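You operate a simulated robot arm through the tools that you are given. There is no shell and no other tool. Be economical: measure what you need, move in short steps, check, and stop when the job is done.

You are at the controls of a simulated robot arm. One attempt, no reset.

Task
Take the stop peg from the top of the grey bench and leave it on top of the yellow lamp driver module there.

The check looks at the end state, three seconds after you hand in, the way a careful person would. Anything else that was tipped, shoved, dropped, spilled or broken makes it a failure.

Robot
A 6-joint arm with a two-finger parallel gripper, fixed in place. Base frame: the origin is at the foot of the arm, x ahead of it, y to its left, z up; the work surface is at about z = 0. Lengths are in mm, angles in rad, forces in N, time in s.
With the tool pointing down near the work surface it reaches from about 140 to 580 mm from the base axis. Its first joint turns from -1.152 to 1.152 rad. Payload 2.1 kg.
The TCP is the grasp point between the finger pads, 30 mm short of the fingertips. In the tool frame z runs along the fingers and y along their closing line. Largest opening 94 mm; finger width 28, thickness 10; the body of the gripper, 50 by 96 mm, starts 55 mm behind the TCP.
Orientation is told as [roll, pitch, yaw] about the base's x, y, z axes, in that order, counted from this pose: with the fingers straight down and closing along the base's y, the tool's x points along the base's -x, its y along +y and its z along -z.

Tools
- The arm moves only by the tool drive_tool. Its argument "increments" is a list of rows, each a list of 7 numbers: the opening, from 0 (shut) to 1 (fully open), then the shift along the base's x, y, z in units of 20 mm (1.0 is 20 mm), then the turn, a rotation vector about the base's x, y, z in units of 8 degrees (1.0 is 8 degrees). In form: [[fingers, tx, ty, tz, rx, ry, rz], ...]. A call has 1 to 20 rows; each row shifts and turns the commanded pose from where the row before left it. A call with a number of a shift or a turn outside -1 to 1 is refused whole. Each row takes 0.2 s and may step no farther than 50 mm and 0.15 rad from the row before; otherwise, or with a gripper value out of range, the whole call is refused. A pose out of reach is approached as far as the arm can. The call stops where the force on the tool passes 40 N (or 10 N more than at its start, if that is more) or the arm is blocked; 0.2 s more then pass. Each finger travels about 72 mm/s and halts on what it meets, pressing with about 25 N; the grip force reading is that of the motor and also rises with nothing between the fingers. The clock runs only during rows and for 0.2 s after the last one: add rows that do not move to give the fingers time. It gives the time, the measured TCP pose, the force on the tool (base axes), the opening and the grip force at its end, in the units of the frame above (readings bear some noise), and new pictures: "views" is both (left out), scene, wrist or none.
- Cameras (640 x 400 px; columns grow to the right, rows downward): "scene" is fixed at [71, -386.3, 490.2]; the picture's right is [0.62, -0.79, 0.00], its down [-0.41, -0.32, -0.85] and it looks along [0.67, 0.53, -0.52] (base axes); focal length 277 px, centre (320, 200). "wrist" rides on the gripper at [-37, 0, -58] in the tool frame; the picture's right is [0.00, -1.00, 0.00], its down [0.97, 0.00, -0.24] and it looks along [0.24, 0.00, 0.97] (tool axes); focal length 218 px, centre (320, 200).
- measure_at(camera, pixels): for up to 12 pixels [column, row] of the newest picture of that camera ("zoom" is the newest enlarged one), the place [x, y, z] in the base frame of the surface seen there, good to about 2 mm. It takes no simulated time.
- close_up(camera, box): a new picture of the part [left, top, right, bottom] of that camera's present view, enlarged. It takes no simulated time.
- close_job(): hands the job in; it is judged then, once.

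Keep the steps short. Do not move on a guess: measure, check each grasp and each placing, and mend mistakes. In all there are 60 turns and 120 pictures (those below and enlarged ones count). Leave the gripper open and the arm clear of the work at the hand-in unless told otherwise, and finish with a single line.

The tools are called after "Request:" as a command line: name --pt "numbers of a row" for each row, then --argument value for the rest, lists and objects as JSON in quotes. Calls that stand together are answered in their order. drive_tool: Moves the arm, as the interface text tells. Its arguments: {"type":"object","properties":{"increments":{"type":"array","items":{"type":"array","items":{"type":"number"}}},"views":{"type":"string","enum":["both","scene","wrist","none"]}},"required":["increments"]} The other tools are called the same way: measure_at (camera, pixels) gives the place of the surface under pixels of a picture; close_up (camera, box) takes an enlarged picture of a part of a camera's view; close_job () hands the job in.

At the start:

```text
time_s: 0.0
tool_pos: [195.1, -228.9, 361.4]
tcp_rot: [0.001, 0.0, 0.0]
contact_force: [-0.5, 0.2, 0.3]
gripper_width: 94.2
grip_force: 0.1
```

scene: 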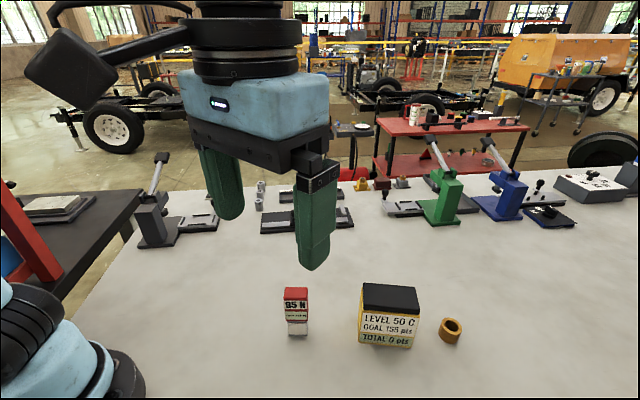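
wrist: 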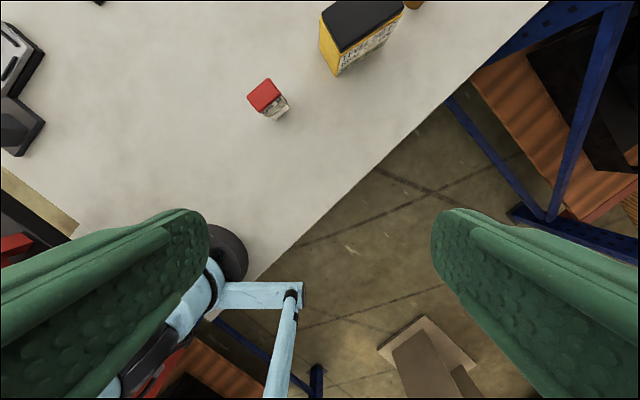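

I see a red-topped post at about (296,311), a yellow box with a black top at (388,315), and an orange ring at (451,330). I'll zoom in to identify the peg and the lamp driver module, and look over the rest of the bench.

Request:
close_up --camera "scene" --box '[260, 260, 500, 400]'

Request:
close_up --camera "scene" --box '[120, 140, 400, 260]'

Request:
close_up --camera "scene" --box '[360, 120, 640, 260]'

Request:
measure_at --camera "scene" --pixels '[[296, 293], [296, 325], [388, 298], [388, 330], [451, 325], [300, 370], [420, 240], [260, 190], [360, 184], [387, 190]]'

```text
2.67 times, centred on (380, 330) of scene
```

zoom: 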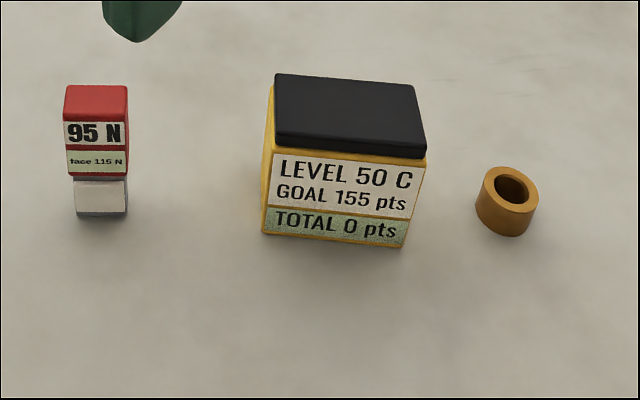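

```text
2.29 times, centred on (260, 200) of scene
```

zoom: 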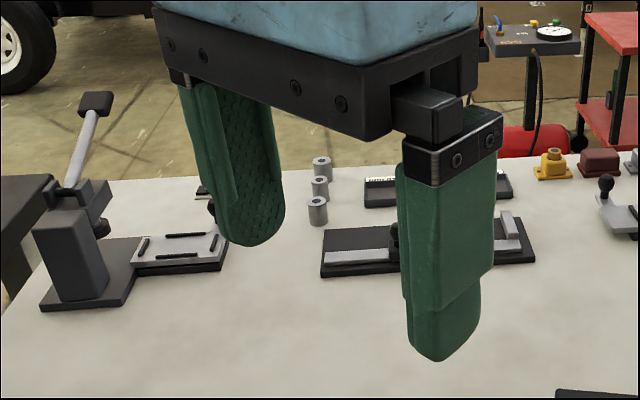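

```text
2.29 times, centred on (500, 190) of scene
```

zoom: 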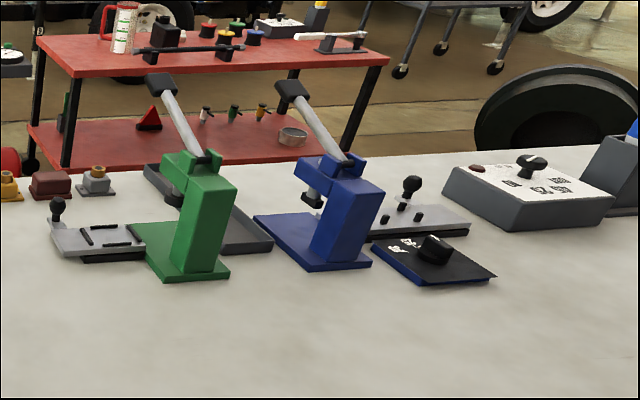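

```text
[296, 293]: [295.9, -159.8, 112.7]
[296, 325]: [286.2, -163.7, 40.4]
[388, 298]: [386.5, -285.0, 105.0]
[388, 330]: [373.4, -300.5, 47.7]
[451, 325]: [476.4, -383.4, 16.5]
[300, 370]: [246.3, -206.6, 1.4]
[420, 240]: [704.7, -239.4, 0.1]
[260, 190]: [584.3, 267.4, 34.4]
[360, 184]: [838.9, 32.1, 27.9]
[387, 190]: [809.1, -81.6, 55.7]
```

The reachable objects are the red post at about (293,-162) with its top near z=113, the yellow box at about (385,-290) with its top near z=105, and the ring. I'll zoom closer to see whether the red post is one piece, and measure its edges.

Request:
close_up --camera "wrist" --box '[220, 0, 420, 130]'

Request:
close_up --camera "scene" --box '[268, 276, 328, 346]'

```text
3.08 times, centred on (320, 65) of wrist
```

zoom: 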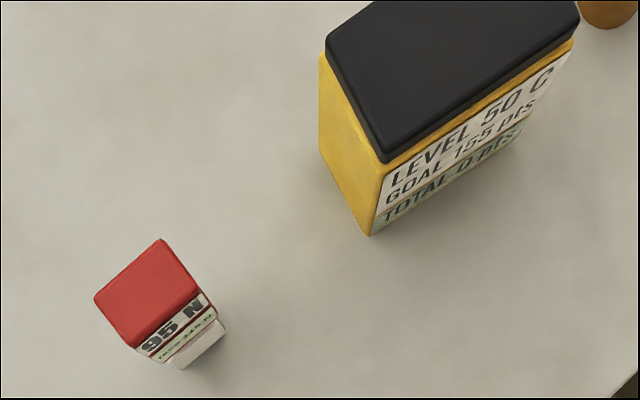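

```text
5.71 times, centred on (298, 311) of scene
```

zoom: 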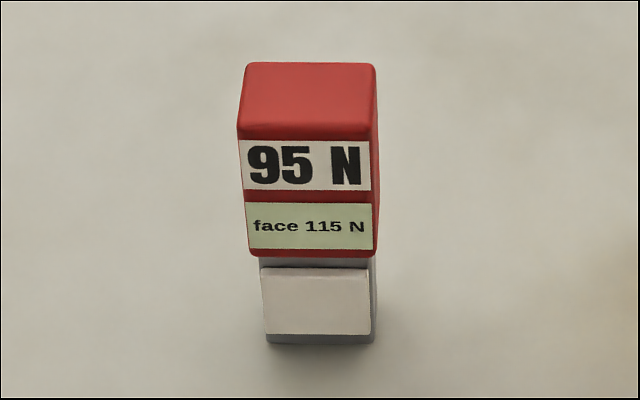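

The post is a red head on a slightly narrower grey foot, about 30 mm square. I'll measure the top corners and faces to get its centre, yaw and heights.

Request:
measure_at --camera "zoom" --pixels '[[252, 70], [368, 70], [247, 130], [365, 134], [250, 190], [366, 190], [252, 245], [366, 245], [272, 275], [364, 275], [272, 335], [364, 335]]'

Request:
measure_at --camera "scene" --pixels '[[366, 287], [415, 292], [416, 315], [366, 308], [362, 345], [411, 344], [442, 326], [458, 322], [364, 300], [412, 308]]'

Request:
measure_at --camera "wrist" --pixels '[[253, 97], [270, 82], [280, 93], [263, 109], [325, 12], [343, 47], [400, 12], [350, 20], [375, 25], [355, 5]]'

```text
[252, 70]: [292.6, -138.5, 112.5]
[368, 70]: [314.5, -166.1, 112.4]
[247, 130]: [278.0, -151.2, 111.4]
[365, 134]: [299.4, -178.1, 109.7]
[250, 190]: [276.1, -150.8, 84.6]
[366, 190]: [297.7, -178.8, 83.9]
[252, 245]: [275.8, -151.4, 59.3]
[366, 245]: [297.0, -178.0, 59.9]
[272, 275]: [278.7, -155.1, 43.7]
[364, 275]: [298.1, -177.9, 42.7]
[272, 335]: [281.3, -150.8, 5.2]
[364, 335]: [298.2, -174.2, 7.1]
```

```text
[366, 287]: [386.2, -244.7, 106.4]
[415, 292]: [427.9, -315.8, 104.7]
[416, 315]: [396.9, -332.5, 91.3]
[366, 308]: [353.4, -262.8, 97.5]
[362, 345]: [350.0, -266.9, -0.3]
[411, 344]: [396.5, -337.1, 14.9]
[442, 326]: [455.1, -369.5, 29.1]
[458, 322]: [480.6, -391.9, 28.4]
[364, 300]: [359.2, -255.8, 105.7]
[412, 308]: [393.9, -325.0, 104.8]
```

```text
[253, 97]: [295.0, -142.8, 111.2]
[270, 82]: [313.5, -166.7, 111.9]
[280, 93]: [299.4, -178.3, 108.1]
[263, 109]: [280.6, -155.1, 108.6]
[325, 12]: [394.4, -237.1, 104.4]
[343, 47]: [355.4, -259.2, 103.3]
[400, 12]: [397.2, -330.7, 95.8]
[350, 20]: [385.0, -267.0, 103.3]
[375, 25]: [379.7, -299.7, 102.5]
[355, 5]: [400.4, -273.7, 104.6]
```

The red head is about 38 x 22 mm and spans z 55–113. It is centred at (296,-158.5), with its long side along (0.61,-0.79). The module's top is centred near (393,-285) at z≈105. I'll move above the peg at z≈225 and turn the tool +37.7° so the fingers close along the long side.

Request:
drive_tool --pt "1 0.631 0.44 -0.85 0 0 0.589" --pt "1 0.631 0.44 -0.85 0 0 0.589" --pt "1 0.631 0.44 -0.85 0 0 0.589" --pt "1 0.631 0.44 -0.85 0 0 0.589" --pt "1 0.631 0.44 -0.85 0 0 0.589" --pt "1 0.631 0.44 -0.85 0 0 0.589" --pt "1 0.631 0.44 -0.85 0 0 0.589" --pt "1 0.631 0.44 -0.85 0 0 0.589" --pt "1 0 0 0 0 0 0"

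```text
time_s: 2.0
tool_pos: [296.5, -158.9, 226.2]
tcp_rot: [-0.002, -0.002, 0.659]
contact_force: [-0.2, 0.9, -0.5]
gripper_width: 93.9
grip_force: 0.0
```

scene: 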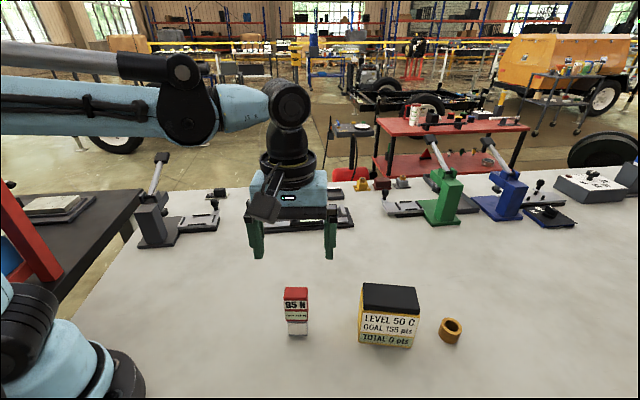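
wrist: 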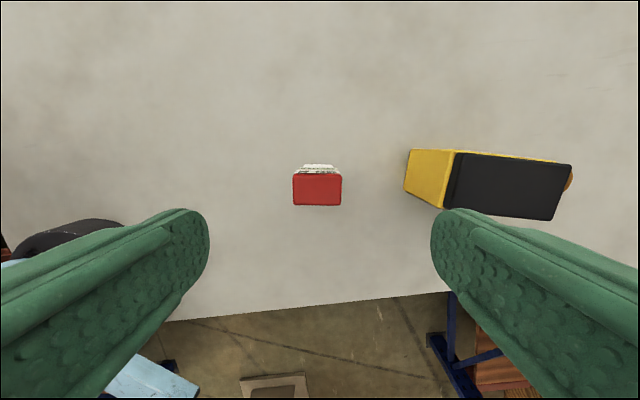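

The peg is centred between the fingers at image (318,188). The side that faces away from the scene camera also has a label, so I'll zoom in on it and measure the top's edges.

Request:
close_up --camera "wrist" --box '[280, 150, 360, 215]'

Request:
measure_at --camera "wrist" --pixels '[[295, 178], [340, 178], [296, 203], [340, 202], [318, 190], [456, 155], [569, 167], [553, 217], [447, 207], [510, 185], [480, 175], [535, 195]]'

```text
6.15 times, centred on (320, 182) of wrist
```

zoom: 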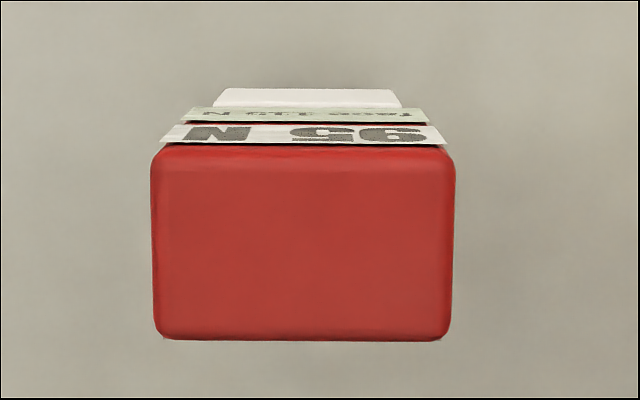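

```text
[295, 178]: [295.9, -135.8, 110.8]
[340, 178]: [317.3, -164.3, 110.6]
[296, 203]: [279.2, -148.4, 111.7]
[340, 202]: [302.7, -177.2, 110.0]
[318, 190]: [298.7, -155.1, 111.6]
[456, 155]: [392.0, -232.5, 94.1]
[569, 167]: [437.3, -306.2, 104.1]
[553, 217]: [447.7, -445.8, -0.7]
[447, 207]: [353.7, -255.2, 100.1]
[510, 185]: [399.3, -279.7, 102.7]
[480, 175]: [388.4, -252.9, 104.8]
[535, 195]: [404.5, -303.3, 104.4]
```

The labels are the same on both sides, and the peg's centre is about (297.5,-157.5). I'll go straight down to z≈86 with the fingers open, with the pads around the red head.

Request:
drive_tool --pt "1 0.05 0.06 -1 0 0 0" --pt "1 0 0 -1 0 0 0" --pt "1 0 0 -1 0 0 0" --pt "1 0 0 -1 0 0 0" --pt "1 0 0 -1 0 0 0" --pt "1 0 0 -1 0 0 0" --pt "1 0 0 -1 0 0 0" --pt "1 0 0 0 0 0 0"

```text
time_s: 3.8
tool_pos: [298.2, -158.3, 84.3]
tcp_rot: [-0.002, -0.002, 0.658]
contact_force: [-0.4, -0.5, 0.1]
gripper_width: 93.9
grip_force: 0.0
```

scene: 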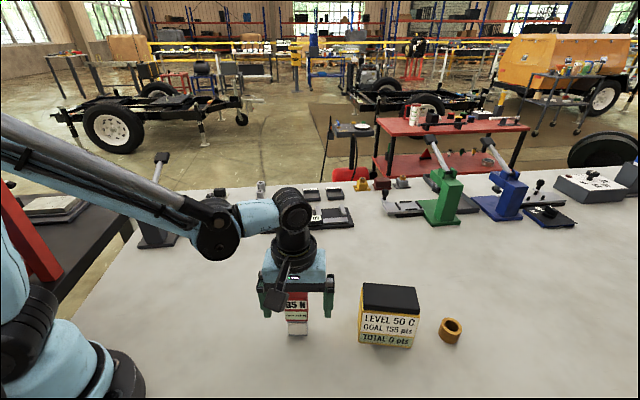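
wrist: 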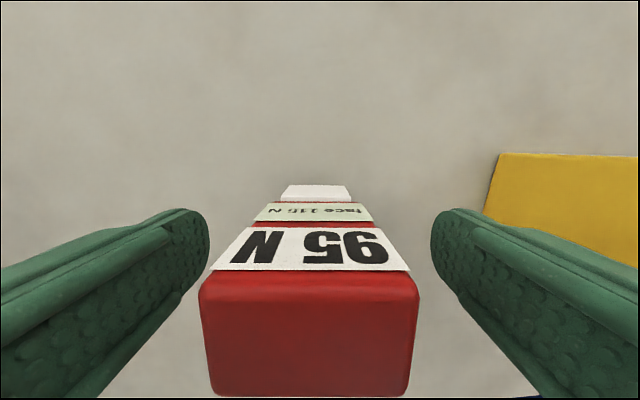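

The pads straddle the red head, and the peg sits about 2 mm to the left of the middle (308 against 320). I'll shift that 2 mm so both fingers meet it together, then close.

Request:
drive_tool --pt "1 -0.06 0.08 0 0 0 0" --pt "1 0 0 0 0 0 0" --pt "0.6 0 0 0 0 0 0" --pt "0.45 0 0 0 0 0 0" --pt "0.3 0 0 0 0 0 0" --pt "0.3 0 0 0 0 0 0" --pt "0.3 0 0 0 0 0 0"

```text
time_s: 5.4
tool_pos: [295.4, -156.7, 85.6]
tcp_rot: [-0.001, 0.001, 0.659]
contact_force: [-0.5, 0.5, 0.1]
gripper_width: 44.1
grip_force: 25.1
```

scene: 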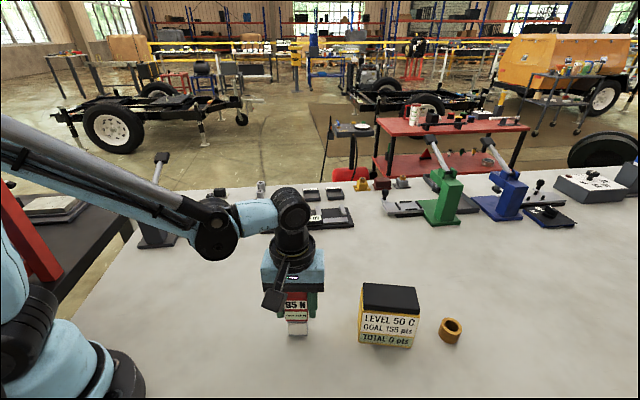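
wrist: 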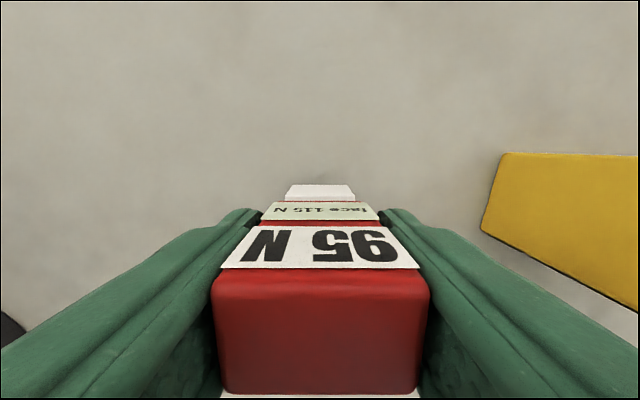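

It's gripped at 44 mm with 25 N. I'll lift 40 mm and check that the grey foot comes up with the head.

Request:
drive_tool --pt "0.3 0 0 0.5 0 0 0" --pt "0.3 0 0 0.5 0 0 0" --pt "0.3 0 0 1 0 0 0" --pt "0.3 0 0 0 0 0 0"

Request:
close_up --camera "scene" --box '[240, 230, 360, 350]'

```text
time_s: 6.4
tool_pos: [295.9, -155.7, 125.9]
tcp_rot: [-0.001, -0.002, 0.657]
contact_force: [0.2, 0.9, -2.9]
gripper_width: 44.0
grip_force: 25.7
```

scene: 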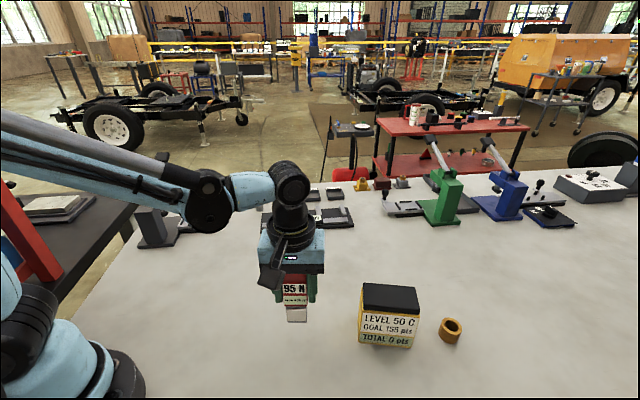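
wrist: 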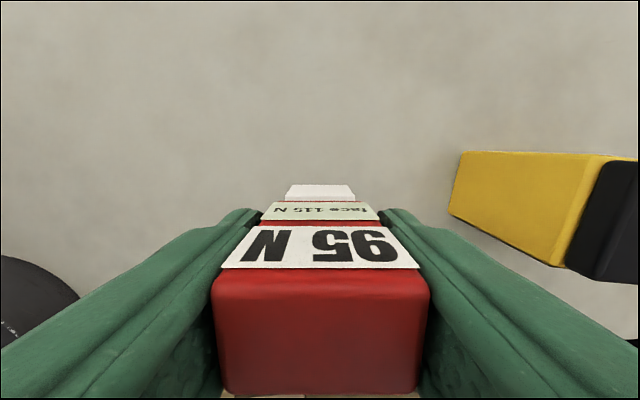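

```text
3.33 times, centred on (300, 290) of scene
```

zoom: 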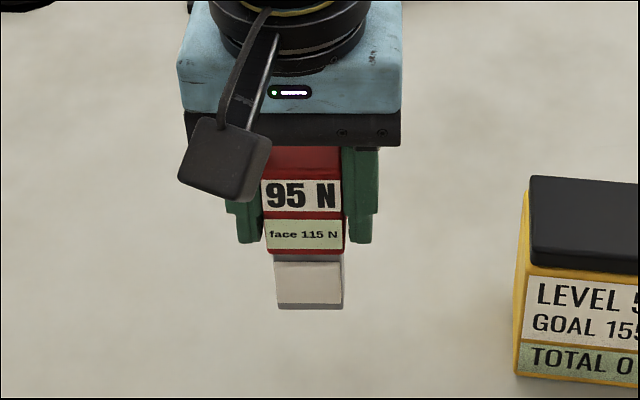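

The whole peg is up, head and foot together, with a load of about 3 N. Its foot is about 85.5 mm below the TCP. I'll raise to z≈225, then carry it over to the module's centre (394,-284), turning about -6.6° to line up with it.

Request:
drive_tool --pt "0.3 0 0 1 0 0 0" --pt "0.3 0 0 1 0 0 0" --pt "0.3 0 0 1 0 0 0" --pt "0.3 0 0 1 0 0 0" --pt "0.3 0 0 1 0 0 0" --pt "0.3 0.7 -0.914 0 0 0 -0.118" --pt "0.3 0.7 -0.914 0 0 0 -0.118" --pt "0.3 0.7 -0.914 0 0 0 -0.118" --pt "0.3 0.7 -0.914 0 0 0 -0.118" --pt "0.3 0.7 -0.914 0 0 0 -0.118" --pt "0.3 0.7 -0.914 0 0 0 -0.118" --pt "0.3 0.7 -0.914 0 0 0 -0.118" --pt "0.3 0 0 0 0 0 0"

Request:
close_up --camera "scene" --box '[310, 200, 470, 360]'

```text
time_s: 9.2
tool_pos: [394.4, -285.3, 226.7]
tcp_rot: [0.0, -0.002, 0.543]
contact_force: [-0.6, 0.2, -2.5]
gripper_width: 44.2
grip_force: 25.1
```

scene: 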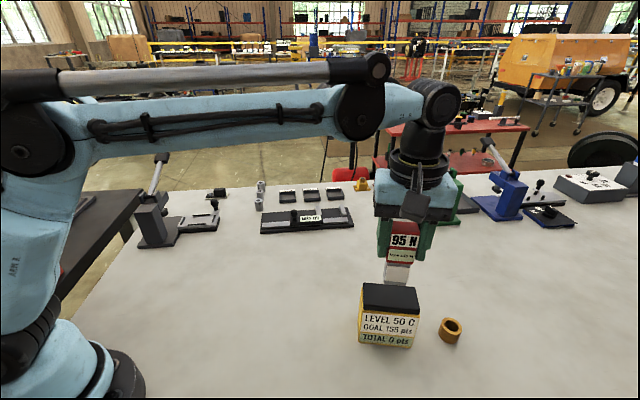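
wrist: 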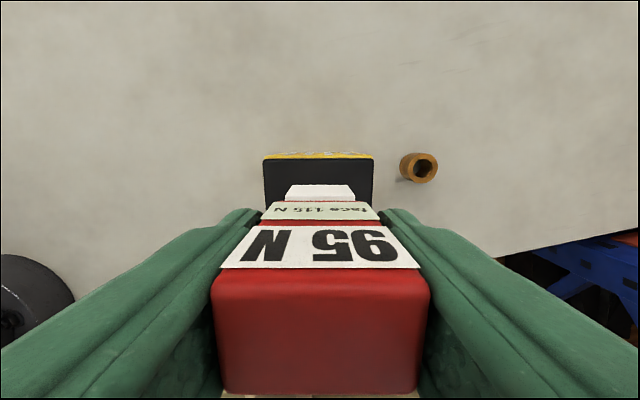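

```text
2.50 times, centred on (390, 280) of scene
```

zoom: 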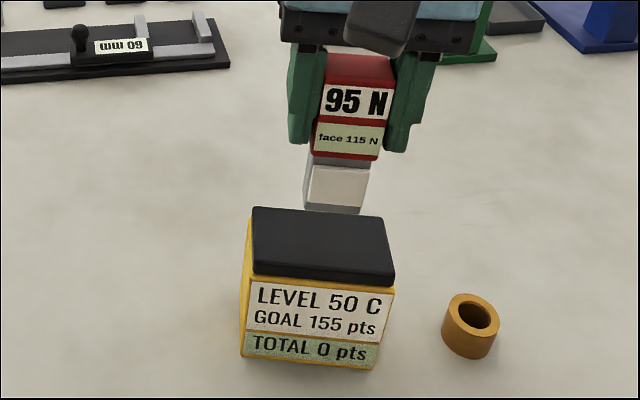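

In the wrist view the peg is centred across the module (318 against 320). I'll measure the foot and the lid edges to check the front-to-back position.

Request:
measure_at --camera "zoom" --pixels '[[308, 206], [356, 211], [256, 212], [380, 220], [256, 266], [386, 276], [320, 245], [310, 165], [366, 172]]'

Request:
measure_at --camera "wrist" --pixels '[[266, 163], [370, 162], [270, 198], [320, 190], [320, 170]]'

```text
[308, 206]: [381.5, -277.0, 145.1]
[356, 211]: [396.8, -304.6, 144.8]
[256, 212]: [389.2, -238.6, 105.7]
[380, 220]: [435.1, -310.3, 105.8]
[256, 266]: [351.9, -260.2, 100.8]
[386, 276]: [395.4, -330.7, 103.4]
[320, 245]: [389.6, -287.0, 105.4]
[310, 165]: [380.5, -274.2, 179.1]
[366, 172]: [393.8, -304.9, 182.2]
```

```text
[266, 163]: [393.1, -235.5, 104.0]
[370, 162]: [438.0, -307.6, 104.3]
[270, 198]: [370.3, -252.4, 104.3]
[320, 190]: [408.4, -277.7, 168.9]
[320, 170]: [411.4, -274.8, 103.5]
```

The foot's centre is about (397,-286) and the lid's is about (394,-285), so I'll shift 2 mm forward. Then I'll go down 34 mm to just above the lid.

Request:
drive_tool --pt "0.3 -0.12 -0.03 -0.6 0 0 0" --pt "0.3 0 0 -0.6 0 0 0" --pt "0.3 0 0 -0.4 0 0 0" --pt "0.3 0 0 -0.1 0 0 0" --pt "0.3 0 0 0 0 0 0" --views "scene"

Request:
close_up --camera "scene" --box '[340, 250, 440, 350]'

```text
time_s: 10.4
tool_pos: [391.2, -284.9, 192.2]
tcp_rot: [0.0, -0.002, 0.542]
contact_force: [0.9, 0.1, -2.6]
gripper_width: 44.4
grip_force: 24.7
```

scene: 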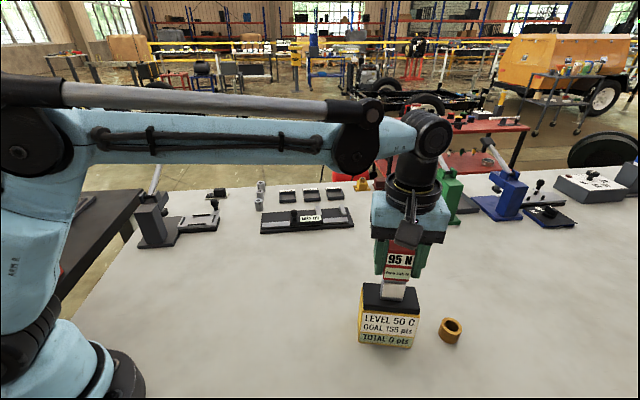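

```text
4.00 times, centred on (390, 300) of scene
```

zoom: 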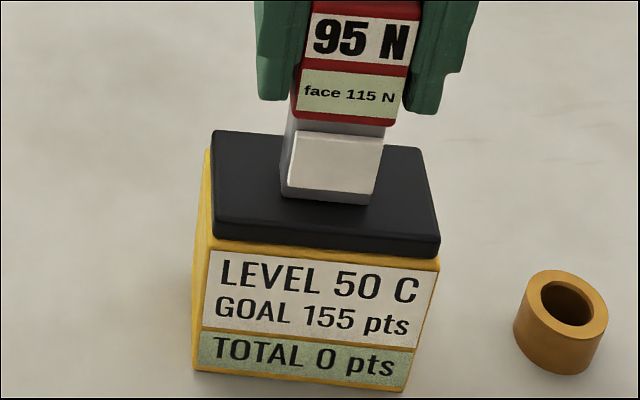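

The foot is over the middle of the lid and still hangs free (-2.6 N). I'll lower 1.5 mm in small steps and watch the force.

Request:
drive_tool --pt "0.3 0 0 -0.025 0 0 0" --pt "0.3 0 0 -0.025 0 0 0" --pt "0.3 0 0 -0.025 0 0 0" --pt "0.3 0 0 0 0 0 0" --views "none"

```text
time_s: 11.4
tool_pos: [391.3, -284.3, 191.5]
tcp_rot: [-0.002, -0.002, 0.544]
contact_force: [3.6, -0.9, 12.1]
gripper_width: 44.2
grip_force: 24.8
```

There is contact, with the force going from -2.6 to +12 N. I'll ease off slightly to take out the press, then open slowly.

Request:
drive_tool --pt "0.3 0 0 0.02 0 0 0" --pt "0.3 0 0 0 0 0 0" --views "none"

```text
time_s: 12.0
tool_pos: [391.1, -286.3, 190.8]
tcp_rot: [0.0, -0.002, 0.543]
contact_force: [2.9, 0.1, 7.4]
gripper_width: 44.0
grip_force: 24.6
```

The peg is resting on the lid with a light press of 7 N. I'll open the fingers in stages.

Request:
drive_tool --pt "0.46 0 0 0 0 0 0" --pt "0.5 0 0 0 0 0 0" --pt "0.6 0 0 0 0 0 0" --pt "0.8 0 0 0 0 0 0" --pt "1 0 0 0 0 0 0" --pt "1 0 0 0 0 0 0"

Request:
close_up --camera "scene" --box '[340, 220, 460, 350]'

```text
time_s: 13.4
tool_pos: [390.5, -284.7, 190.8]
tcp_rot: [-0.001, -0.002, 0.543]
contact_force: [-1.0, -0.8, -0.7]
gripper_width: 94.0
grip_force: 0.1
```

scene: 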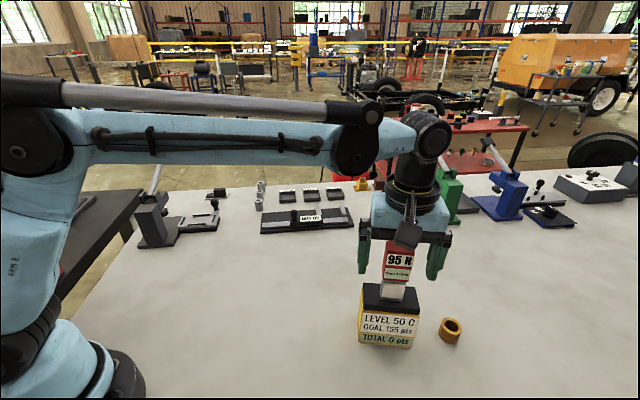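
wrist: 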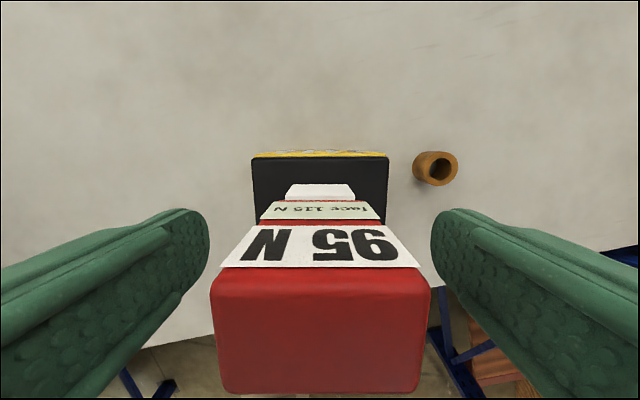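

```text
3.08 times, centred on (400, 285) of scene
```

zoom: 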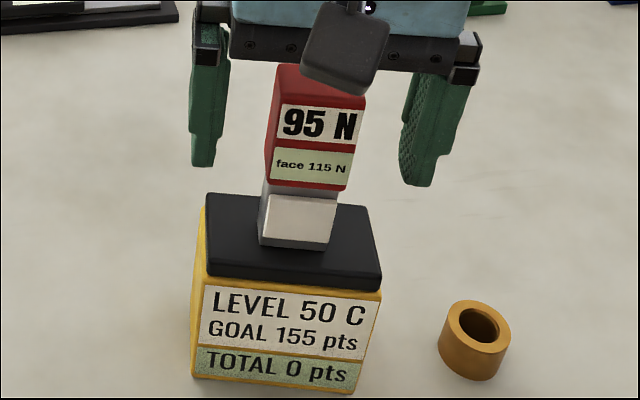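

The peg is free and standing upright on the lid. I'll raise the arm straight up until the fingers clear it, then draw back toward the base.

Request:
drive_tool --pt "1 0 0 0.5 0 0 0" --pt "1 0 0 1 0 0 0" --pt "1 0 0 1 0 0 0" --pt "1 0 0 1 0 0 0" --pt "1 0 0 1 0 0 0" --pt "1 0 0 1 0 0 0" --pt "1 -0.8 0.6 0 0 0 0" --pt "1 -1 1 0 0 0 0" --pt "1 -1 1 0 0 0 0" --pt "1 -1 1 0 0 0 0" --pt "1 -1 1 0 0 0 0" --pt "1 0 0 0 0 0 0" --pt "1 0 0 0 0 0 0"

Request:
close_up --camera "scene" --box '[340, 220, 480, 360]'

Request:
measure_at --camera "zoom" --pixels '[[220, 90], [220, 225]]'

```text
time_s: 16.2
tool_pos: [294.8, -193.9, 300.3]
tcp_rot: [0.001, -0.002, 0.542]
contact_force: [-0.6, -0.9, -0.1]
gripper_width: 94.0
grip_force: 0.1
```

scene: 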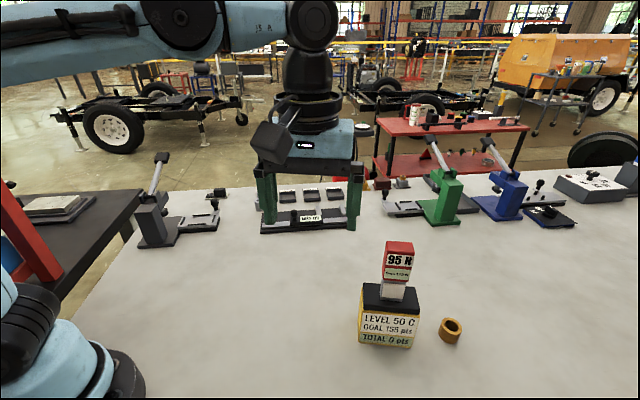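
wrist: 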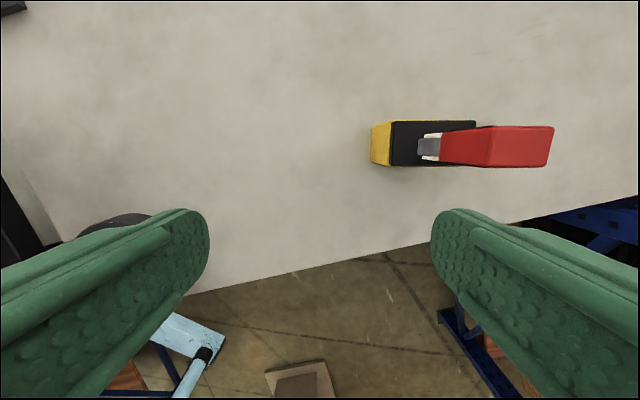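

```text
2.86 times, centred on (410, 290) of scene
```

zoom: 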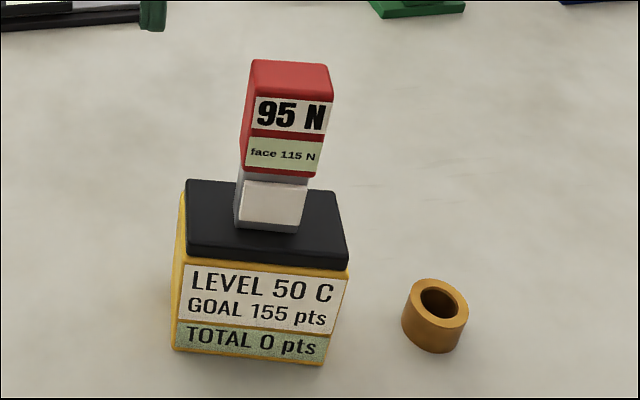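

```text
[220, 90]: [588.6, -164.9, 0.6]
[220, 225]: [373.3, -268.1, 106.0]
```

The peg stands upright in the middle of the module's lid. The module and ring haven't moved, the gripper is open and the arm is clear, so I'm handing in.

Request:
close_job

```text
The job is handed in.
```

The stop peg is standing upright on top of the yellow lamp driver module, nothing else was disturbed, and the arm is clear with the gripper open.
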